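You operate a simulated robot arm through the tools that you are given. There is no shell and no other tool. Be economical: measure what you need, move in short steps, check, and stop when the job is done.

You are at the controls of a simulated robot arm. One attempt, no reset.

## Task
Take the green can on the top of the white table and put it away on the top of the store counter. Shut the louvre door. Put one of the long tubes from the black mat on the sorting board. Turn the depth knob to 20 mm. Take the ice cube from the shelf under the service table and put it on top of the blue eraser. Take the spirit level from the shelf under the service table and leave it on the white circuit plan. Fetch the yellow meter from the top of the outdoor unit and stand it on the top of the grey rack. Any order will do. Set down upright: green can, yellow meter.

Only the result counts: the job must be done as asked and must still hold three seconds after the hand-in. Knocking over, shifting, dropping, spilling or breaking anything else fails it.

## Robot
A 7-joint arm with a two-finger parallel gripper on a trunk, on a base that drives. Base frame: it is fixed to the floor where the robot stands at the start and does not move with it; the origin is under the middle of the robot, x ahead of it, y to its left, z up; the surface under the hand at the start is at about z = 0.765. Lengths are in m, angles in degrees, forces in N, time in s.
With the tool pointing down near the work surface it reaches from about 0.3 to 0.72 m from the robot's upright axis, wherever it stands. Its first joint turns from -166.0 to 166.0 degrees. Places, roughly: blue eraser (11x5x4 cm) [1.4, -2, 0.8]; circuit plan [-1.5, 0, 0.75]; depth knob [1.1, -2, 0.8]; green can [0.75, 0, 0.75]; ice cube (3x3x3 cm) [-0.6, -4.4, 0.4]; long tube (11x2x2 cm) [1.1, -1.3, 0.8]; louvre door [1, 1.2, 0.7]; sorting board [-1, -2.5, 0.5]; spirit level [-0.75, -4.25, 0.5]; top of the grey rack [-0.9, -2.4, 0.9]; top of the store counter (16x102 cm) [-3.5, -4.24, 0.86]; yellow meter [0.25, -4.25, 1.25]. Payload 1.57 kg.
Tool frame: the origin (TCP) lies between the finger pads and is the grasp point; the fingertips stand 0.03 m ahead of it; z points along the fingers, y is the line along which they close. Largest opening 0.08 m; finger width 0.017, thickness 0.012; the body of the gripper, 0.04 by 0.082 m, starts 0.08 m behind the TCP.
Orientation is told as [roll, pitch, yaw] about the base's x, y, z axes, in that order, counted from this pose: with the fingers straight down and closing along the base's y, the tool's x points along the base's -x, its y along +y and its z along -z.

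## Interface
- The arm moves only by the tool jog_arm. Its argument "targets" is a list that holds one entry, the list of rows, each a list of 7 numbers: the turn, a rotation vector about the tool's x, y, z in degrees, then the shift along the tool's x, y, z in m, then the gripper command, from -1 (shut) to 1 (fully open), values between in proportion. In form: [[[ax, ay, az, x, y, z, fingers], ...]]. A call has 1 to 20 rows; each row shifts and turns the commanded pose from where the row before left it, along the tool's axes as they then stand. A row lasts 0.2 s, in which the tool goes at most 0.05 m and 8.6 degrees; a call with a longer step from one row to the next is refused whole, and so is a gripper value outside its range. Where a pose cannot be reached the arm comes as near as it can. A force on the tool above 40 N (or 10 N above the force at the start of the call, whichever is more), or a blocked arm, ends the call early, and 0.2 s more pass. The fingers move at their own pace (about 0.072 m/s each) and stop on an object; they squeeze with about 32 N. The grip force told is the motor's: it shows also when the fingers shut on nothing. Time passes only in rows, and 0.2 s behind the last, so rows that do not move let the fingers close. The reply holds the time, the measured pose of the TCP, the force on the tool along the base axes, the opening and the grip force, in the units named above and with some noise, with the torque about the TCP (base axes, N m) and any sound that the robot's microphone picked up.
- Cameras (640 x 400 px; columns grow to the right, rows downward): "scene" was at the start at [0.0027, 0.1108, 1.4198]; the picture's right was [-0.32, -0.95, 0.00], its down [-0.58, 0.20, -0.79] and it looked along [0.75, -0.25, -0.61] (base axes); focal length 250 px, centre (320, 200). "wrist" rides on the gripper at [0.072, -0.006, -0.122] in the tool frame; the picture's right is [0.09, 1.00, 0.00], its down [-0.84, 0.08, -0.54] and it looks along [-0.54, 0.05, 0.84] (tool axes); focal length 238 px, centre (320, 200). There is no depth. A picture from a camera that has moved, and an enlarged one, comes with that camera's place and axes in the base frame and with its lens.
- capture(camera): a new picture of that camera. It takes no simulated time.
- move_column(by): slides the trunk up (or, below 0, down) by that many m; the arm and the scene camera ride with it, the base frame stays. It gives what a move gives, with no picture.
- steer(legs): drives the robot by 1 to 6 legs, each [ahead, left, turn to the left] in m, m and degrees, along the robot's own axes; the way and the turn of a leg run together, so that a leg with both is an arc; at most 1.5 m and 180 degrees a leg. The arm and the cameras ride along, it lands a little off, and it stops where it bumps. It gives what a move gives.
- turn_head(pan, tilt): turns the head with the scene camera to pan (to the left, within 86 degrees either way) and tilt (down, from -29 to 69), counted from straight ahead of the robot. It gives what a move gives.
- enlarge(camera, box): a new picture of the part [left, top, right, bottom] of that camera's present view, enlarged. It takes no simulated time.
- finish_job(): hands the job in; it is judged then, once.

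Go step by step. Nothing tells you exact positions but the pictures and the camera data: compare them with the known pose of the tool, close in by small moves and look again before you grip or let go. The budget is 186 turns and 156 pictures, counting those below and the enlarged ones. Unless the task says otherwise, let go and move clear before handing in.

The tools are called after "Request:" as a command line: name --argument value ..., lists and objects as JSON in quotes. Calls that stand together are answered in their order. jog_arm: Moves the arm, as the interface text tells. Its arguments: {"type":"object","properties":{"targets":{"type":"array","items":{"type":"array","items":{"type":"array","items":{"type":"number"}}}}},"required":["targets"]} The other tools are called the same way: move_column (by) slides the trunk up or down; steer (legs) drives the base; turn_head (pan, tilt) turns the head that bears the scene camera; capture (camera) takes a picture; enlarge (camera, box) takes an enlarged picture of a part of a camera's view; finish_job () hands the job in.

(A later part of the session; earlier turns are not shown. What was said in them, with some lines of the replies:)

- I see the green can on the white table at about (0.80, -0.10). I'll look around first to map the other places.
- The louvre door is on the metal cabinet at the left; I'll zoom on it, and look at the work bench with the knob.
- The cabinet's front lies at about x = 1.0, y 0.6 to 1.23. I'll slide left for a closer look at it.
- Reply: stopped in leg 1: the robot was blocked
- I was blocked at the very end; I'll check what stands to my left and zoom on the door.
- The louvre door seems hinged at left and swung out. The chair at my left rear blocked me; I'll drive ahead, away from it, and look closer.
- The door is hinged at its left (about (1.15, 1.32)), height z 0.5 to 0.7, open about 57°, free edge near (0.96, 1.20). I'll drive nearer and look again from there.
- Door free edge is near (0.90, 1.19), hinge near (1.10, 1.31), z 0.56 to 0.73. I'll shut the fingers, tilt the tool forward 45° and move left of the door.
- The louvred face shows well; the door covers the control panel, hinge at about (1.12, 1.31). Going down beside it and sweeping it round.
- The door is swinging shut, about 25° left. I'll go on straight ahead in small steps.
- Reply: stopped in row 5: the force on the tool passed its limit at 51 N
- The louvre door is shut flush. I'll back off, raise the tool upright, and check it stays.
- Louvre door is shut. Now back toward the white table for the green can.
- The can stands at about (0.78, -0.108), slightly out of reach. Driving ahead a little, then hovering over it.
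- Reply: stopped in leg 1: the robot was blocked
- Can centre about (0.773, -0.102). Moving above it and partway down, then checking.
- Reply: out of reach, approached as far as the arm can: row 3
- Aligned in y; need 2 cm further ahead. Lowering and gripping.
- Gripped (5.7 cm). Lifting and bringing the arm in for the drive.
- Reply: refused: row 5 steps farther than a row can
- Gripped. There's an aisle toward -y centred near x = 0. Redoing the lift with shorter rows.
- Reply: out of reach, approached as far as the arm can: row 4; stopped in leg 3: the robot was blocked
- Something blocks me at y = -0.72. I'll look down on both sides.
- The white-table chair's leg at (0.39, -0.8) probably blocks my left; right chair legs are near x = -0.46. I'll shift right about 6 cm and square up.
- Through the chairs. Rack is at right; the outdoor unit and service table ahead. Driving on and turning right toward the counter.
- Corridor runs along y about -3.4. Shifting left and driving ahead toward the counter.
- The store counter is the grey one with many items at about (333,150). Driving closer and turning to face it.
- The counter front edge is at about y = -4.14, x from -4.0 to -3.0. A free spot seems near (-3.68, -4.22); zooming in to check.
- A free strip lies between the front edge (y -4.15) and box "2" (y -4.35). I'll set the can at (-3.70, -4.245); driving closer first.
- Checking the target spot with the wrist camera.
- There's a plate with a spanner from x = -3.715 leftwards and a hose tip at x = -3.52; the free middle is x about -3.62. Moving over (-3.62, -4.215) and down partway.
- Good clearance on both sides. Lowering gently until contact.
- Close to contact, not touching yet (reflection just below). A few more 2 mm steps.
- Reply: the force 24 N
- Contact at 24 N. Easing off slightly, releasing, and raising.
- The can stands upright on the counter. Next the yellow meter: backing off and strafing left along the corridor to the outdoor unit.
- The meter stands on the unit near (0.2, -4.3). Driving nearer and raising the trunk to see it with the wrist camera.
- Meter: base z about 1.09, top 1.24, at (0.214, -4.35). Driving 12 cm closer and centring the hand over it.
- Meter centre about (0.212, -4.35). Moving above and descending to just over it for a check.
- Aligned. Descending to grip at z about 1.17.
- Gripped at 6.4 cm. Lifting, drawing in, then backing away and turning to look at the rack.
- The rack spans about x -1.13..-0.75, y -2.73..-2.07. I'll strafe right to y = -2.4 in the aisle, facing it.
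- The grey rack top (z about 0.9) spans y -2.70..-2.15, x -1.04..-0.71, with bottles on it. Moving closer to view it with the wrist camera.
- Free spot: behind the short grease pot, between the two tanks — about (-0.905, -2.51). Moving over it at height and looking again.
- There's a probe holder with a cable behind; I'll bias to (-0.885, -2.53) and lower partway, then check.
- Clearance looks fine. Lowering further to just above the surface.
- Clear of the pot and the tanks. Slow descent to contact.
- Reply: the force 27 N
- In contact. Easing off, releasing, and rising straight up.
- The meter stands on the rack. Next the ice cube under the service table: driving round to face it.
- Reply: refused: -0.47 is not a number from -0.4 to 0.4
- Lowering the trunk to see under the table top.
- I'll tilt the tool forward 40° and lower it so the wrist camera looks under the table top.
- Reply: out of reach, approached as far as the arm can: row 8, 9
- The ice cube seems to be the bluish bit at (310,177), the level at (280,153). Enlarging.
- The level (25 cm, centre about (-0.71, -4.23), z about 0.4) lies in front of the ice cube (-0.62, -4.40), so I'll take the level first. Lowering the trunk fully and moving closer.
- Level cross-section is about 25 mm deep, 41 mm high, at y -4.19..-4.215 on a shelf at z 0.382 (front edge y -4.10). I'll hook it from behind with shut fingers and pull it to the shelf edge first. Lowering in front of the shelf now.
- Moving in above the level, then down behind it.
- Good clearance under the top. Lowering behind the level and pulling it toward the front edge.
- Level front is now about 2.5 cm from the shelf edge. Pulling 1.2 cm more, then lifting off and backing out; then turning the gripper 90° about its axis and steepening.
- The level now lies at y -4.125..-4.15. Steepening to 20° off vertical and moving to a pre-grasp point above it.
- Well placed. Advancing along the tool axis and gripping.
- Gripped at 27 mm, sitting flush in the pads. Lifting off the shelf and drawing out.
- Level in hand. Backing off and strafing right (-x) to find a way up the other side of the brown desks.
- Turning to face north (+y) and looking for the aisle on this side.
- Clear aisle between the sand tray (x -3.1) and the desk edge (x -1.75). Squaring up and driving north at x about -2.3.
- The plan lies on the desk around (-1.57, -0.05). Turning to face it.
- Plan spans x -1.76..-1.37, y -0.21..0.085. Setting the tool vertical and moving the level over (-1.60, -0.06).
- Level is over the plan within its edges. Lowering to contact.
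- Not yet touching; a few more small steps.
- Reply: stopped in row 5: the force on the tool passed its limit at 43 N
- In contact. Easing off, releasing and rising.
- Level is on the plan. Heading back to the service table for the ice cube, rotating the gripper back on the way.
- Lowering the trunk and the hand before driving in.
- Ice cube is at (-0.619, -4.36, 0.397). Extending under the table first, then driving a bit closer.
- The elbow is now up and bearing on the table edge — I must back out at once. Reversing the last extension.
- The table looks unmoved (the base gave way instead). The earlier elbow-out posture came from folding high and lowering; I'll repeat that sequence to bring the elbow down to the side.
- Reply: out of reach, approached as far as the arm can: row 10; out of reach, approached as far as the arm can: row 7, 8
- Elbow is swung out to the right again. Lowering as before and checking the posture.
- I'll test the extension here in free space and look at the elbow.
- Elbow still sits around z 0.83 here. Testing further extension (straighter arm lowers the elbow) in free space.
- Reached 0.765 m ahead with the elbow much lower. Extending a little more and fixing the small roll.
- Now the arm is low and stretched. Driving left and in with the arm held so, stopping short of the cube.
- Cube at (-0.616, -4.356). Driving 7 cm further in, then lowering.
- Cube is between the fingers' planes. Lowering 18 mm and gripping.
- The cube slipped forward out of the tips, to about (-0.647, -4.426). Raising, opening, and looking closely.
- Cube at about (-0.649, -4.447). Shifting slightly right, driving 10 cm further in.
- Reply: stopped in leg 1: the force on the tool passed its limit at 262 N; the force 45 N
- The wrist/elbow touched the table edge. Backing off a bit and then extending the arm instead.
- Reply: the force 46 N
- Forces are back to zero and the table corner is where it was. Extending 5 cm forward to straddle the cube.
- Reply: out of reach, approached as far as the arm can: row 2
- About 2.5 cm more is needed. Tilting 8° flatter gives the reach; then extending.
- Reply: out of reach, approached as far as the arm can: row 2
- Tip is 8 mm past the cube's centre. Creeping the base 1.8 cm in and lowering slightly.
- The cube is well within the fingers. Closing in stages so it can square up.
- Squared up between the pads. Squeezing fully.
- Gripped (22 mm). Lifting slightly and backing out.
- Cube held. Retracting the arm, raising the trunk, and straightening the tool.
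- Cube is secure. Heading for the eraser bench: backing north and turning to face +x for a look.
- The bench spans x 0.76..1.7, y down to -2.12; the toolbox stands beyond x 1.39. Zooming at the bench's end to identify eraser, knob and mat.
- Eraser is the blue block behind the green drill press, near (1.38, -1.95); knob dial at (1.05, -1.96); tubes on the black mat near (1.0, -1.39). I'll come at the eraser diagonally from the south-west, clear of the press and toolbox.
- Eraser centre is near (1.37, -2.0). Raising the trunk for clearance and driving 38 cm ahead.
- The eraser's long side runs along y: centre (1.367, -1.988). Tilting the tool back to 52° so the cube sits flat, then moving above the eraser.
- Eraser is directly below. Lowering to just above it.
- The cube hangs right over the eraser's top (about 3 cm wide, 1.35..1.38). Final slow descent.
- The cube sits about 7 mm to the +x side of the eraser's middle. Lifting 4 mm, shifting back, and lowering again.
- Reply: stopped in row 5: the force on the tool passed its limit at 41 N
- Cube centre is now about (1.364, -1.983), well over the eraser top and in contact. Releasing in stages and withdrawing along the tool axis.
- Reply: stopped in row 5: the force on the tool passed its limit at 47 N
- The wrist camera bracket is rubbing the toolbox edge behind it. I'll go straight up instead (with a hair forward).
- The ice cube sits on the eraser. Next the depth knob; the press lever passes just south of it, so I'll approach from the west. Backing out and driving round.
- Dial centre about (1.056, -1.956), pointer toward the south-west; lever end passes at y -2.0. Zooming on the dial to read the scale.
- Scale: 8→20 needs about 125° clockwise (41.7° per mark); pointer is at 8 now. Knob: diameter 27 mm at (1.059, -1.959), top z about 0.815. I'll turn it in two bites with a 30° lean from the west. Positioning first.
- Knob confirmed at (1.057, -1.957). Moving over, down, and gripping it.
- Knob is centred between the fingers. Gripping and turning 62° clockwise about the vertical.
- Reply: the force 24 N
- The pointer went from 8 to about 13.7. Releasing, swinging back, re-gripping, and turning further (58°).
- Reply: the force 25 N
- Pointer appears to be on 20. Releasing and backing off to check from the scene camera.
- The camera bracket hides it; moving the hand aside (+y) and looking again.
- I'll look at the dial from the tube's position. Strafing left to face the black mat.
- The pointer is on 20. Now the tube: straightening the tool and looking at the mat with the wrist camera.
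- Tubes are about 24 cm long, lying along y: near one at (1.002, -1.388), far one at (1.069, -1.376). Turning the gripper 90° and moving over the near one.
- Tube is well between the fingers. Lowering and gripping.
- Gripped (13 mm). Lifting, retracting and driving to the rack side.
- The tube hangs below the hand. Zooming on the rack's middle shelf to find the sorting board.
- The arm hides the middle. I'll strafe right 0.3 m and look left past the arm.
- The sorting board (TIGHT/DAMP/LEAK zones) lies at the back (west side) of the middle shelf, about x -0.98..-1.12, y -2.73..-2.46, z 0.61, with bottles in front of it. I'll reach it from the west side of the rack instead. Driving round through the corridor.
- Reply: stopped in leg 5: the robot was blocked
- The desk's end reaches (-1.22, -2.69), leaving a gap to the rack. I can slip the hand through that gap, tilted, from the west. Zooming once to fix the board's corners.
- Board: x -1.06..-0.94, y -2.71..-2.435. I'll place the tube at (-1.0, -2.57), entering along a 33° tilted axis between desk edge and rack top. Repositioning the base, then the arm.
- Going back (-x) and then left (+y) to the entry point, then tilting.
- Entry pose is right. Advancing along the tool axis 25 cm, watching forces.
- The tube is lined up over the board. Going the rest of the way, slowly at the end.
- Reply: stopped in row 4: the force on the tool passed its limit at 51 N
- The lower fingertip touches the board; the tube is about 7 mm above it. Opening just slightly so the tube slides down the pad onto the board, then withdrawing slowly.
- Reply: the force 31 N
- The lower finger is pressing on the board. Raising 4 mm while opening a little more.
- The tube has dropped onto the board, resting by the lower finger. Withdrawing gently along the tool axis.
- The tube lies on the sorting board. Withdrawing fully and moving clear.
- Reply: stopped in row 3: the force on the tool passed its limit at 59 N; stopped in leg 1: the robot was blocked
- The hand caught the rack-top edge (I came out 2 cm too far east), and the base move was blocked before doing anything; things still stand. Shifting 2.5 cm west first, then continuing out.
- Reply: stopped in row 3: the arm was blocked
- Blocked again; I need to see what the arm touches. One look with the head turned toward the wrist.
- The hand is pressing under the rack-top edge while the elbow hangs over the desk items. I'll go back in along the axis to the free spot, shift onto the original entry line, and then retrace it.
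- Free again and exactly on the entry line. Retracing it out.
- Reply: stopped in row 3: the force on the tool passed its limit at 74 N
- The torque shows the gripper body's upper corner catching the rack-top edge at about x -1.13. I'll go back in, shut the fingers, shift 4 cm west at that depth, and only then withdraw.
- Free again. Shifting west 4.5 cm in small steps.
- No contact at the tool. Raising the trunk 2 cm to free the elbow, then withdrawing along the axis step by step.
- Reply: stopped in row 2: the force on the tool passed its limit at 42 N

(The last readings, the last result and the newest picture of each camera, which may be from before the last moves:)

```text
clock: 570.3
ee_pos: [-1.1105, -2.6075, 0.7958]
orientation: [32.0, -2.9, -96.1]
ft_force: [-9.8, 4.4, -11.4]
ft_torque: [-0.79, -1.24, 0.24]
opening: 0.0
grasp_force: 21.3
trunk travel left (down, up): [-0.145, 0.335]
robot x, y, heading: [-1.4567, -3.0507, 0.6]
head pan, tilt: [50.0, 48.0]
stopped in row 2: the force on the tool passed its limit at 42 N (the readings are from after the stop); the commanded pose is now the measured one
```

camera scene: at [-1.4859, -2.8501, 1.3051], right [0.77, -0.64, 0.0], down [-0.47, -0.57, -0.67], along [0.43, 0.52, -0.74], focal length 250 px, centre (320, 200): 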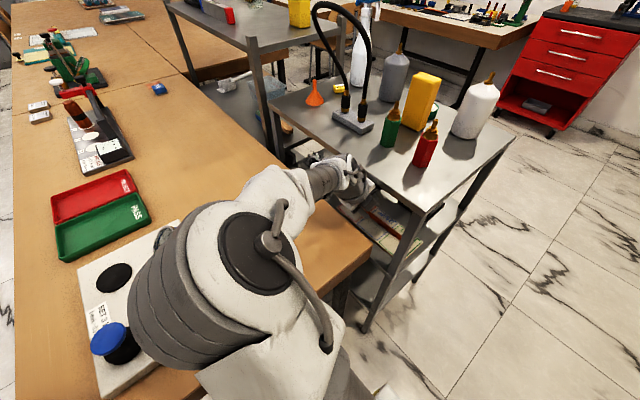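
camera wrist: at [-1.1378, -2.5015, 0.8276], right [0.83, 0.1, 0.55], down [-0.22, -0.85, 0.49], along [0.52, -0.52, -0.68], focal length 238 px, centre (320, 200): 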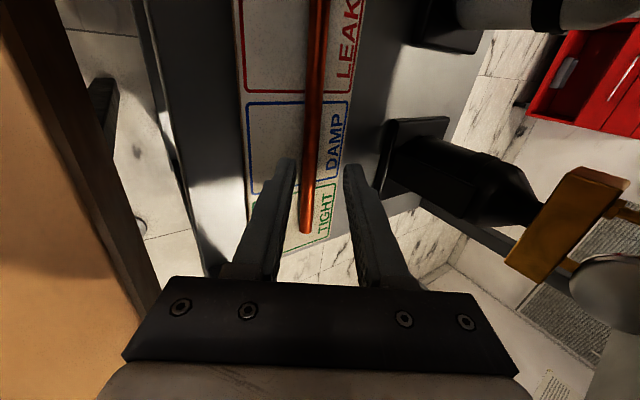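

The hand keeps drifting east because something holds the arm's elbow side. I'll go back in to the free pocket, then raise the trunk in small steps while lowering the hand equally, which lifts the elbow.

Request:
jog_arm --targets '[[[0, 0, 0, 0, 0, 0.015, -1], [0, 1.7, -2.7, 0.005, 0, 0.02, -1], [1, 1.7, -2.7, 0.01, 0, 0.02, -1], [0, 0, 0, 0.01, -0.004, 0.02, -1], [0, 0, 0, 0.01, -0.004, 0.02, -1], [0, 0, 0, 0, 0, 0, -1]]]'

```text
clock: 571.7
ee_pos: [-1.0676, -2.5804, 0.7108]
orientation: [30.9, -2.7, -89.5]
ft_force: [0.5, -0.1, 0.1]
ft_torque: [-0.01, 0.0, -0.02]
opening: 0.0002
grasp_force: 21.4
trunk travel left (down, up): [-0.145, 0.335]
robot x, y, heading: [-1.4537, -3.0489, 0.5]
head pan, tilt: [50.0, 48.0]
```

Free. Now trunk up 3 cm / hand down 3 cm, repeated.

Request:
move_column --by 0.03

Request:
jog_arm --targets '[[[0, 0, 0, 0, -0.0155, 0.0257, -1]]]'

Request:
move_column --by 0.03

Request:
jog_arm --targets '[[[0, 0, 0, 0, -0.0155, 0.0257, -1]]]'

Request:
move_column --by 0.03

Request:
jog_arm --targets '[[[0, 0, 0, 0, -0.0155, 0.0257, -1]]]'

Request:
capture --camera "scene"

```text
clock: 572.4
ee_pos: [-1.0676, -2.5807, 0.7409]
orientation: [31.0, -2.8, -89.5]
ft_force: [-0.1, -0.1, -0.5]
ft_torque: [-0.01, -0.02, 0.01]
opening: 0.0001
grasp_force: 21.5
trunk travel left (down, up): [-0.175, 0.305]
robot x, y, heading: [-1.4549, -3.0488, 0.6]
head pan, tilt: [50.0, 48.0]
```

```text
clock: 572.8
ee_pos: [-1.069, -2.58, 0.7109]
orientation: [30.9, -2.6, -89.4]
ft_force: [-0.3, -0.2, -0.3]
ft_torque: [0.01, 0.01, -0.01]
opening: 0.0
grasp_force: 21.2
trunk travel left (down, up): [-0.175, 0.305]
robot x, y, heading: [-1.4572, -3.0502, 0.7]
head pan, tilt: [50.0, 48.0]
```

```text
clock: 573.6
ee_pos: [-1.07, -2.5791, 0.7419]
orientation: [30.8, -2.6, -89.5]
ft_force: [0.9, 0.4, 0.6]
ft_torque: [0.0, 0.01, 0.0]
opening: 0.0
grasp_force: 21.7
trunk travel left (down, up): [-0.205, 0.275]
robot x, y, heading: [-1.4549, -3.05, 0.7]
head pan, tilt: [50.0, 48.0]
```

```text
clock: 574.0
ee_pos: [-1.0687, -2.5808, 0.7116]
orientation: [30.9, -2.8, -89.5]
ft_force: [-0.9, 0.0, 0.3]
ft_torque: [0.01, -0.01, 0.01]
opening: 0.0003
grasp_force: 21.4
trunk travel left (down, up): [-0.205, 0.275]
robot x, y, heading: [-1.4553, -3.0504, 0.6]
head pan, tilt: [50.0, 48.0]
```

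```text
clock: 574.7
ee_pos: [-1.0681, -2.58, 0.74]
orientation: [31.1, -2.7, -89.5]
ft_force: [0.3, 0.3, 0.0]
ft_torque: [-0.01, -0.03, 0.01]
opening: 0.0
grasp_force: 21.0
trunk travel left (down, up): [-0.235, 0.245]
robot x, y, heading: [-1.4562, -3.0451, 0.7]
head pan, tilt: [50.0, 48.0]
```

```text
clock: 575.1
ee_pos: [-1.0667, -2.5837, 0.7125]
orientation: [31.0, -2.7, -89.5]
ft_force: [-0.4, -0.3, -0.8]
ft_torque: [0.03, 0.01, 0.0]
opening: 0.0
grasp_force: 21.1
trunk travel left (down, up): [-0.235, 0.245]
robot x, y, heading: [-1.4573, -3.0497, 0.5]
head pan, tilt: [50.0, 48.0]
```

```text
2 pictures are left
camera scene: at [-1.4872, -2.8501, 1.4152], right [0.77, -0.63, 0.0], down [-0.47, -0.57, -0.67], along [0.42, 0.52, -0.74], focal length 250 px, centre (320, 200)
```

scene: 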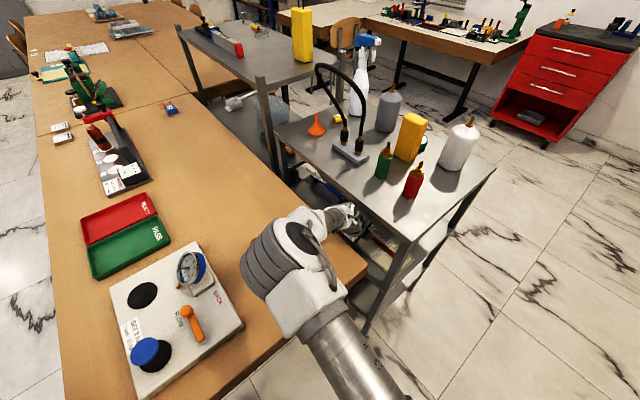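

The gauge plate is intact; the elbow hovers above where the brass pieces stand. Lifting the elbow further with three more cycles.

Request:
move_column --by 0.03

Request:
jog_arm --targets '[[[0, 0, 0, 0, -0.0155, 0.0257, -1]]]'

Request:
move_column --by 0.03

Request:
jog_arm --targets '[[[0, 0, 0, 0, -0.0155, 0.0257, -1]]]'

Request:
move_column --by 0.03

Request:
jog_arm --targets '[[[0, 0, 0, 0, -0.0155, 0.0257, -1]]]'

```text
clock: 575.9
ee_pos: [-1.0669, -2.5834, 0.7413]
orientation: [31.0, -2.7, -89.5]
ft_force: [0.0, 0.6, -0.4]
ft_torque: [0.02, 0.0, 0.03]
opening: 0.0
grasp_force: 21.6
trunk travel left (down, up): [-0.265, 0.215]
robot x, y, heading: [-1.4571, -3.0478, 0.5]
head pan, tilt: [50.0, 48.0]
```

```text
clock: 576.3
ee_pos: [-1.0657, -2.5867, 0.712]
orientation: [31.0, -2.8, -89.5]
ft_force: [0.1, 0.4, -0.2]
ft_torque: [-0.02, 0.0, 0.02]
opening: 0.0002
grasp_force: 21.0
trunk travel left (down, up): [-0.265, 0.215]
robot x, y, heading: [-1.455, -3.0513, 0.8]
head pan, tilt: [50.0, 48.0]
```

```text
clock: 577.0
ee_pos: [-1.0679, -2.5858, 0.7415]
orientation: [31.0, -2.8, -89.4]
ft_force: [0.2, 0.4, 0.5]
ft_torque: [-0.01, -0.04, 0.01]
opening: 0.0
grasp_force: 21.0
trunk travel left (down, up): [-0.295, 0.185]
robot x, y, heading: [-1.4589, -3.05, 0.5]
head pan, tilt: [50.0, 48.0]
```

```text
clock: 577.4
ee_pos: [-1.067, -2.5888, 0.7139]
orientation: [31.0, -2.6, -89.6]
ft_force: [-0.2, -0.5, 0.5]
ft_torque: [0.01, -0.03, 0.0]
opening: 0.0
grasp_force: 20.7
trunk travel left (down, up): [-0.295, 0.185]
robot x, y, heading: [-1.4588, -3.0512, 0.7]
head pan, tilt: [50.0, 48.0]
```

```text
clock: 578.2
ee_pos: [-1.0668, -2.5879, 0.7439]
orientation: [30.9, -2.7, -89.5]
ft_force: [0.0, -0.6, -0.7]
ft_torque: [0.01, 0.01, 0.02]
opening: 0.0
grasp_force: 21.1
trunk travel left (down, up): [-0.325, 0.155]
robot x, y, heading: [-1.4573, -3.0499, 0.7]
head pan, tilt: [50.0, 48.0]
```

```text
clock: 578.6
ee_pos: [-1.0677, -2.5905, 0.714]
orientation: [30.9, -2.7, -89.5]
ft_force: [-0.4, 0.4, -1.1]
ft_torque: [-0.01, 0.01, -0.01]
opening: 0.0001
grasp_force: 21.8
trunk travel left (down, up): [-0.325, 0.155]
robot x, y, heading: [-1.4551, -3.0515, 0.6]
head pan, tilt: [50.0, 48.0]
```

Now back along the axis a little, shift west, and try withdrawing.

Request:
jog_arm --targets '[[[0, 0, 0, 0.006, 0, -0.035, -1], [0, 0, 0, 0.006, -0.0127, -0.008, -1], [0, 0, 0, 0, -0.0127, -0.008, -1], [0, 0, 0, 0, -0.008, -0.005, -1]]]'

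Request:
jog_arm --targets '[[[0, 0, 0, 0, 0, -0.02, -1], [0, 0, 0, 0, 0, -0.02, -1]]]'

```text
clock: 579.6
ee_pos: [-1.125, -2.5794, 0.7457]
orientation: [30.9, -2.7, -89.5]
ft_force: [-0.3, 0.6, -0.7]
ft_torque: [-0.01, -0.01, 0.01]
opening: 0.0
grasp_force: 21.6
trunk travel left (down, up): [-0.325, 0.155]
robot x, y, heading: [-1.4568, -3.0476, 0.8]
head pan, tilt: [50.0, 48.0]
```

```text
clock: 580.2
ee_pos: [-1.1452, -2.5753, 0.7796]
orientation: [30.9, -2.8, -89.4]
ft_force: [-0.3, 0.0, -0.1]
ft_torque: [0.01, -0.01, 0.01]
opening: 0.0
grasp_force: 21.5
trunk travel left (down, up): [-0.325, 0.155]
robot x, y, heading: [-1.453, -3.0493, 0.5]
head pan, tilt: [50.0, 48.0]
```

Moving freely now, exactly as commanded. Continuing out along the axis.

Request:
jog_arm --targets '[[[0, 0, 0, 0, 0, -0.03, -1], [0, 0, 0, 0, 0, -0.03, -1], [0, 0, 0, 0, 0, -0.04, -1], [0, 0, 0, 0, 0, -0.04, -1], [0, 0, 0, 0, 0, -0.04, -1]]]'

Request:
move_column --by 0.15

```text
clock: 581.1
ee_pos: [-1.1301, -2.6245, 0.8774]
orientation: [30.8, -3.7, -99.6]
ft_force: [-5.1, 1.0, -2.2]
ft_torque: [-0.01, -0.12, 0.02]
opening: 0.0
grasp_force: 21.2
trunk travel left (down, up): [-0.325, 0.155]
robot x, y, heading: [-1.4582, -3.0459, 0.8]
head pan, tilt: [50.0, 48.0]
stopped in row 4: the arm was blocked; the commanded pose is now the measured one
```

```text
clock: 581.7
ee_pos: [-1.1359, -2.6269, 0.8906]
orientation: [30.0, -4.2, -99.6]
ft_force: [-5.8, -0.3, 3.0]
ft_torque: [0.04, -0.09, 0.06]
opening: 0.0
grasp_force: 21.3
trunk travel left (down, up): [-0.342, 0.138]
robot x, y, heading: [-1.4579, -3.0454, 0.7]
head pan, tilt: [50.0, 48.0]
stopped: the force on the tool passed its limit at 46 N (the readings are from after the stop); the commanded pose is now the measured one
```

Nearly out: only the fingertips are still beside the rack-top edge. I'll tip the tool toward vertical while rising so the tips clear the edge.

Request:
jog_arm --targets '[[[6, 0, 0, 0, -0.004, -0.004, -1], [6, 0, 0, 0, -0.002, -0.015, -1], [6, 0, 0, 0, 0, -0.02, -1], [0, 0, 0, 0, 0, -0.03, -1], [0, 0, 0, 0, 0, -0.04, -1]]]'

```text
clock: 582.9
ee_pos: [-1.1678, -2.6096, 0.9885]
orientation: [12.1, -4.5, -99.5]
ft_force: [0.0, 0.2, 0.5]
ft_torque: [0.0, 0.01, -0.01]
opening: 0.0002
grasp_force: 20.9
trunk travel left (down, up): [-0.342, 0.138]
robot x, y, heading: [-1.4554, -3.0519, 0.6]
head pan, tilt: [50.0, 48.0]
```

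Out and free. Raising the trunk and then driving away south for a final check.

Request:
move_column --by 0.13

Request:
steer --legs '[[0, -0.3, 0], [-0.25, 0, 0]]'

Request:
turn_head --pan 35 --tilt 33

Request:
capture --camera "scene"

```text
clock: 584.5
ee_pos: [-1.1674, -2.6098, 1.1195]
orientation: [12.1, -4.3, -99.6]
ft_force: [1.1, 0.3, 0.7]
ft_torque: [-0.03, -0.01, 0.01]
opening: 0.0001
grasp_force: 21.7
trunk travel left (down, up): [-0.472, 0.008]
robot x, y, heading: [-1.4551, -3.0474, 0.7]
head pan, tilt: [50.0, 48.0]
```

```text
clock: 589.1
ee_pos: [-1.4121, -2.9153, 1.1181]
orientation: [12.0, -4.3, -99.3]
ft_force: [-0.5, 0.3, 0.1]
ft_torque: [0.04, 0.0, 0.01]
opening: 0.0
grasp_force: 21.0
trunk travel left (down, up): [-0.472, 0.008]
robot x, y, heading: [-1.6972, -3.3561, 1.3]
head pan, tilt: [50.0, 48.0]
```

```text
clock: 589.9
ee_pos: [-1.4122, -2.9129, 1.1194]
orientation: [12.1, -4.4, -99.2]
ft_force: [0.7, 0.3, 0.6]
ft_torque: [0.03, 0.02, -0.02]
opening: 0.0
grasp_force: 21.0
trunk travel left (down, up): [-0.472, 0.008]
robot x, y, heading: [-1.697, -3.355, 1.2]
head pan, tilt: [35.0, 33.0]
```

```text
1 pictures are left
camera scene: at [-1.709, -3.1658, 1.6737], right [0.59, -0.81, 0.0], down [-0.44, -0.32, -0.84], along [0.68, 0.49, -0.55], focal length 250 px, centre (320, 200)
```

scene: 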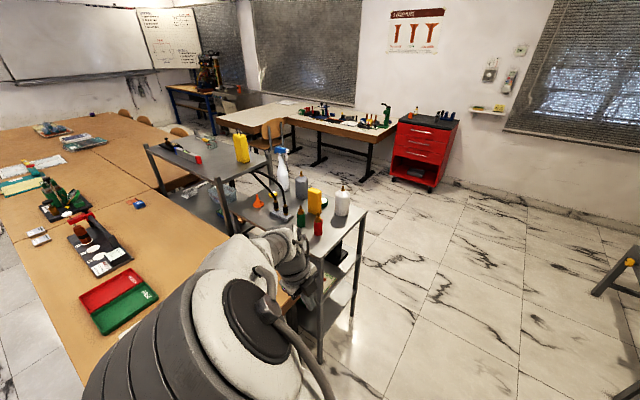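

All the tasks are placed and the hand is clear, so I'm handing the job in.

Request:
finish_job

```text
The job is handed in.
```

I completed all seven tasks and handed the job in. I could not confirm that nothing else was disturbed.

- **Can:** it stands upright on the store counter at about (-3.62, -4.21).
- **Louvre door:** shut flush, and still shut when I backed away.
- **Tube:** one long tube lies along the sorting board on the rack's middle shelf.
- **Depth knob:** the pointer is on 20 mm.
- **Ice cube:** it sits on top of the blue eraser.
- **Spirit level:** it lies on the white circuit plan.
- **Yellow meter:** it stands upright on top of the grey rack.

**Brass pieces on the desk (not seen):** two small brass pieces stand on the brown desk beside the rack. While I pulled the hand back out of the shelf, the elbow hung over them and the arm was blocked several times. The arm hid that spot in every picture after that, so I don't know whether they were touched.

**Rack and service table:** the gripper also caught the rack's top edge on the way out, but the bottles and the meter on the rack were still standing afterwards. Earlier the arm pressed against the service table. Checked from the pictures, its corner was where it had been before.
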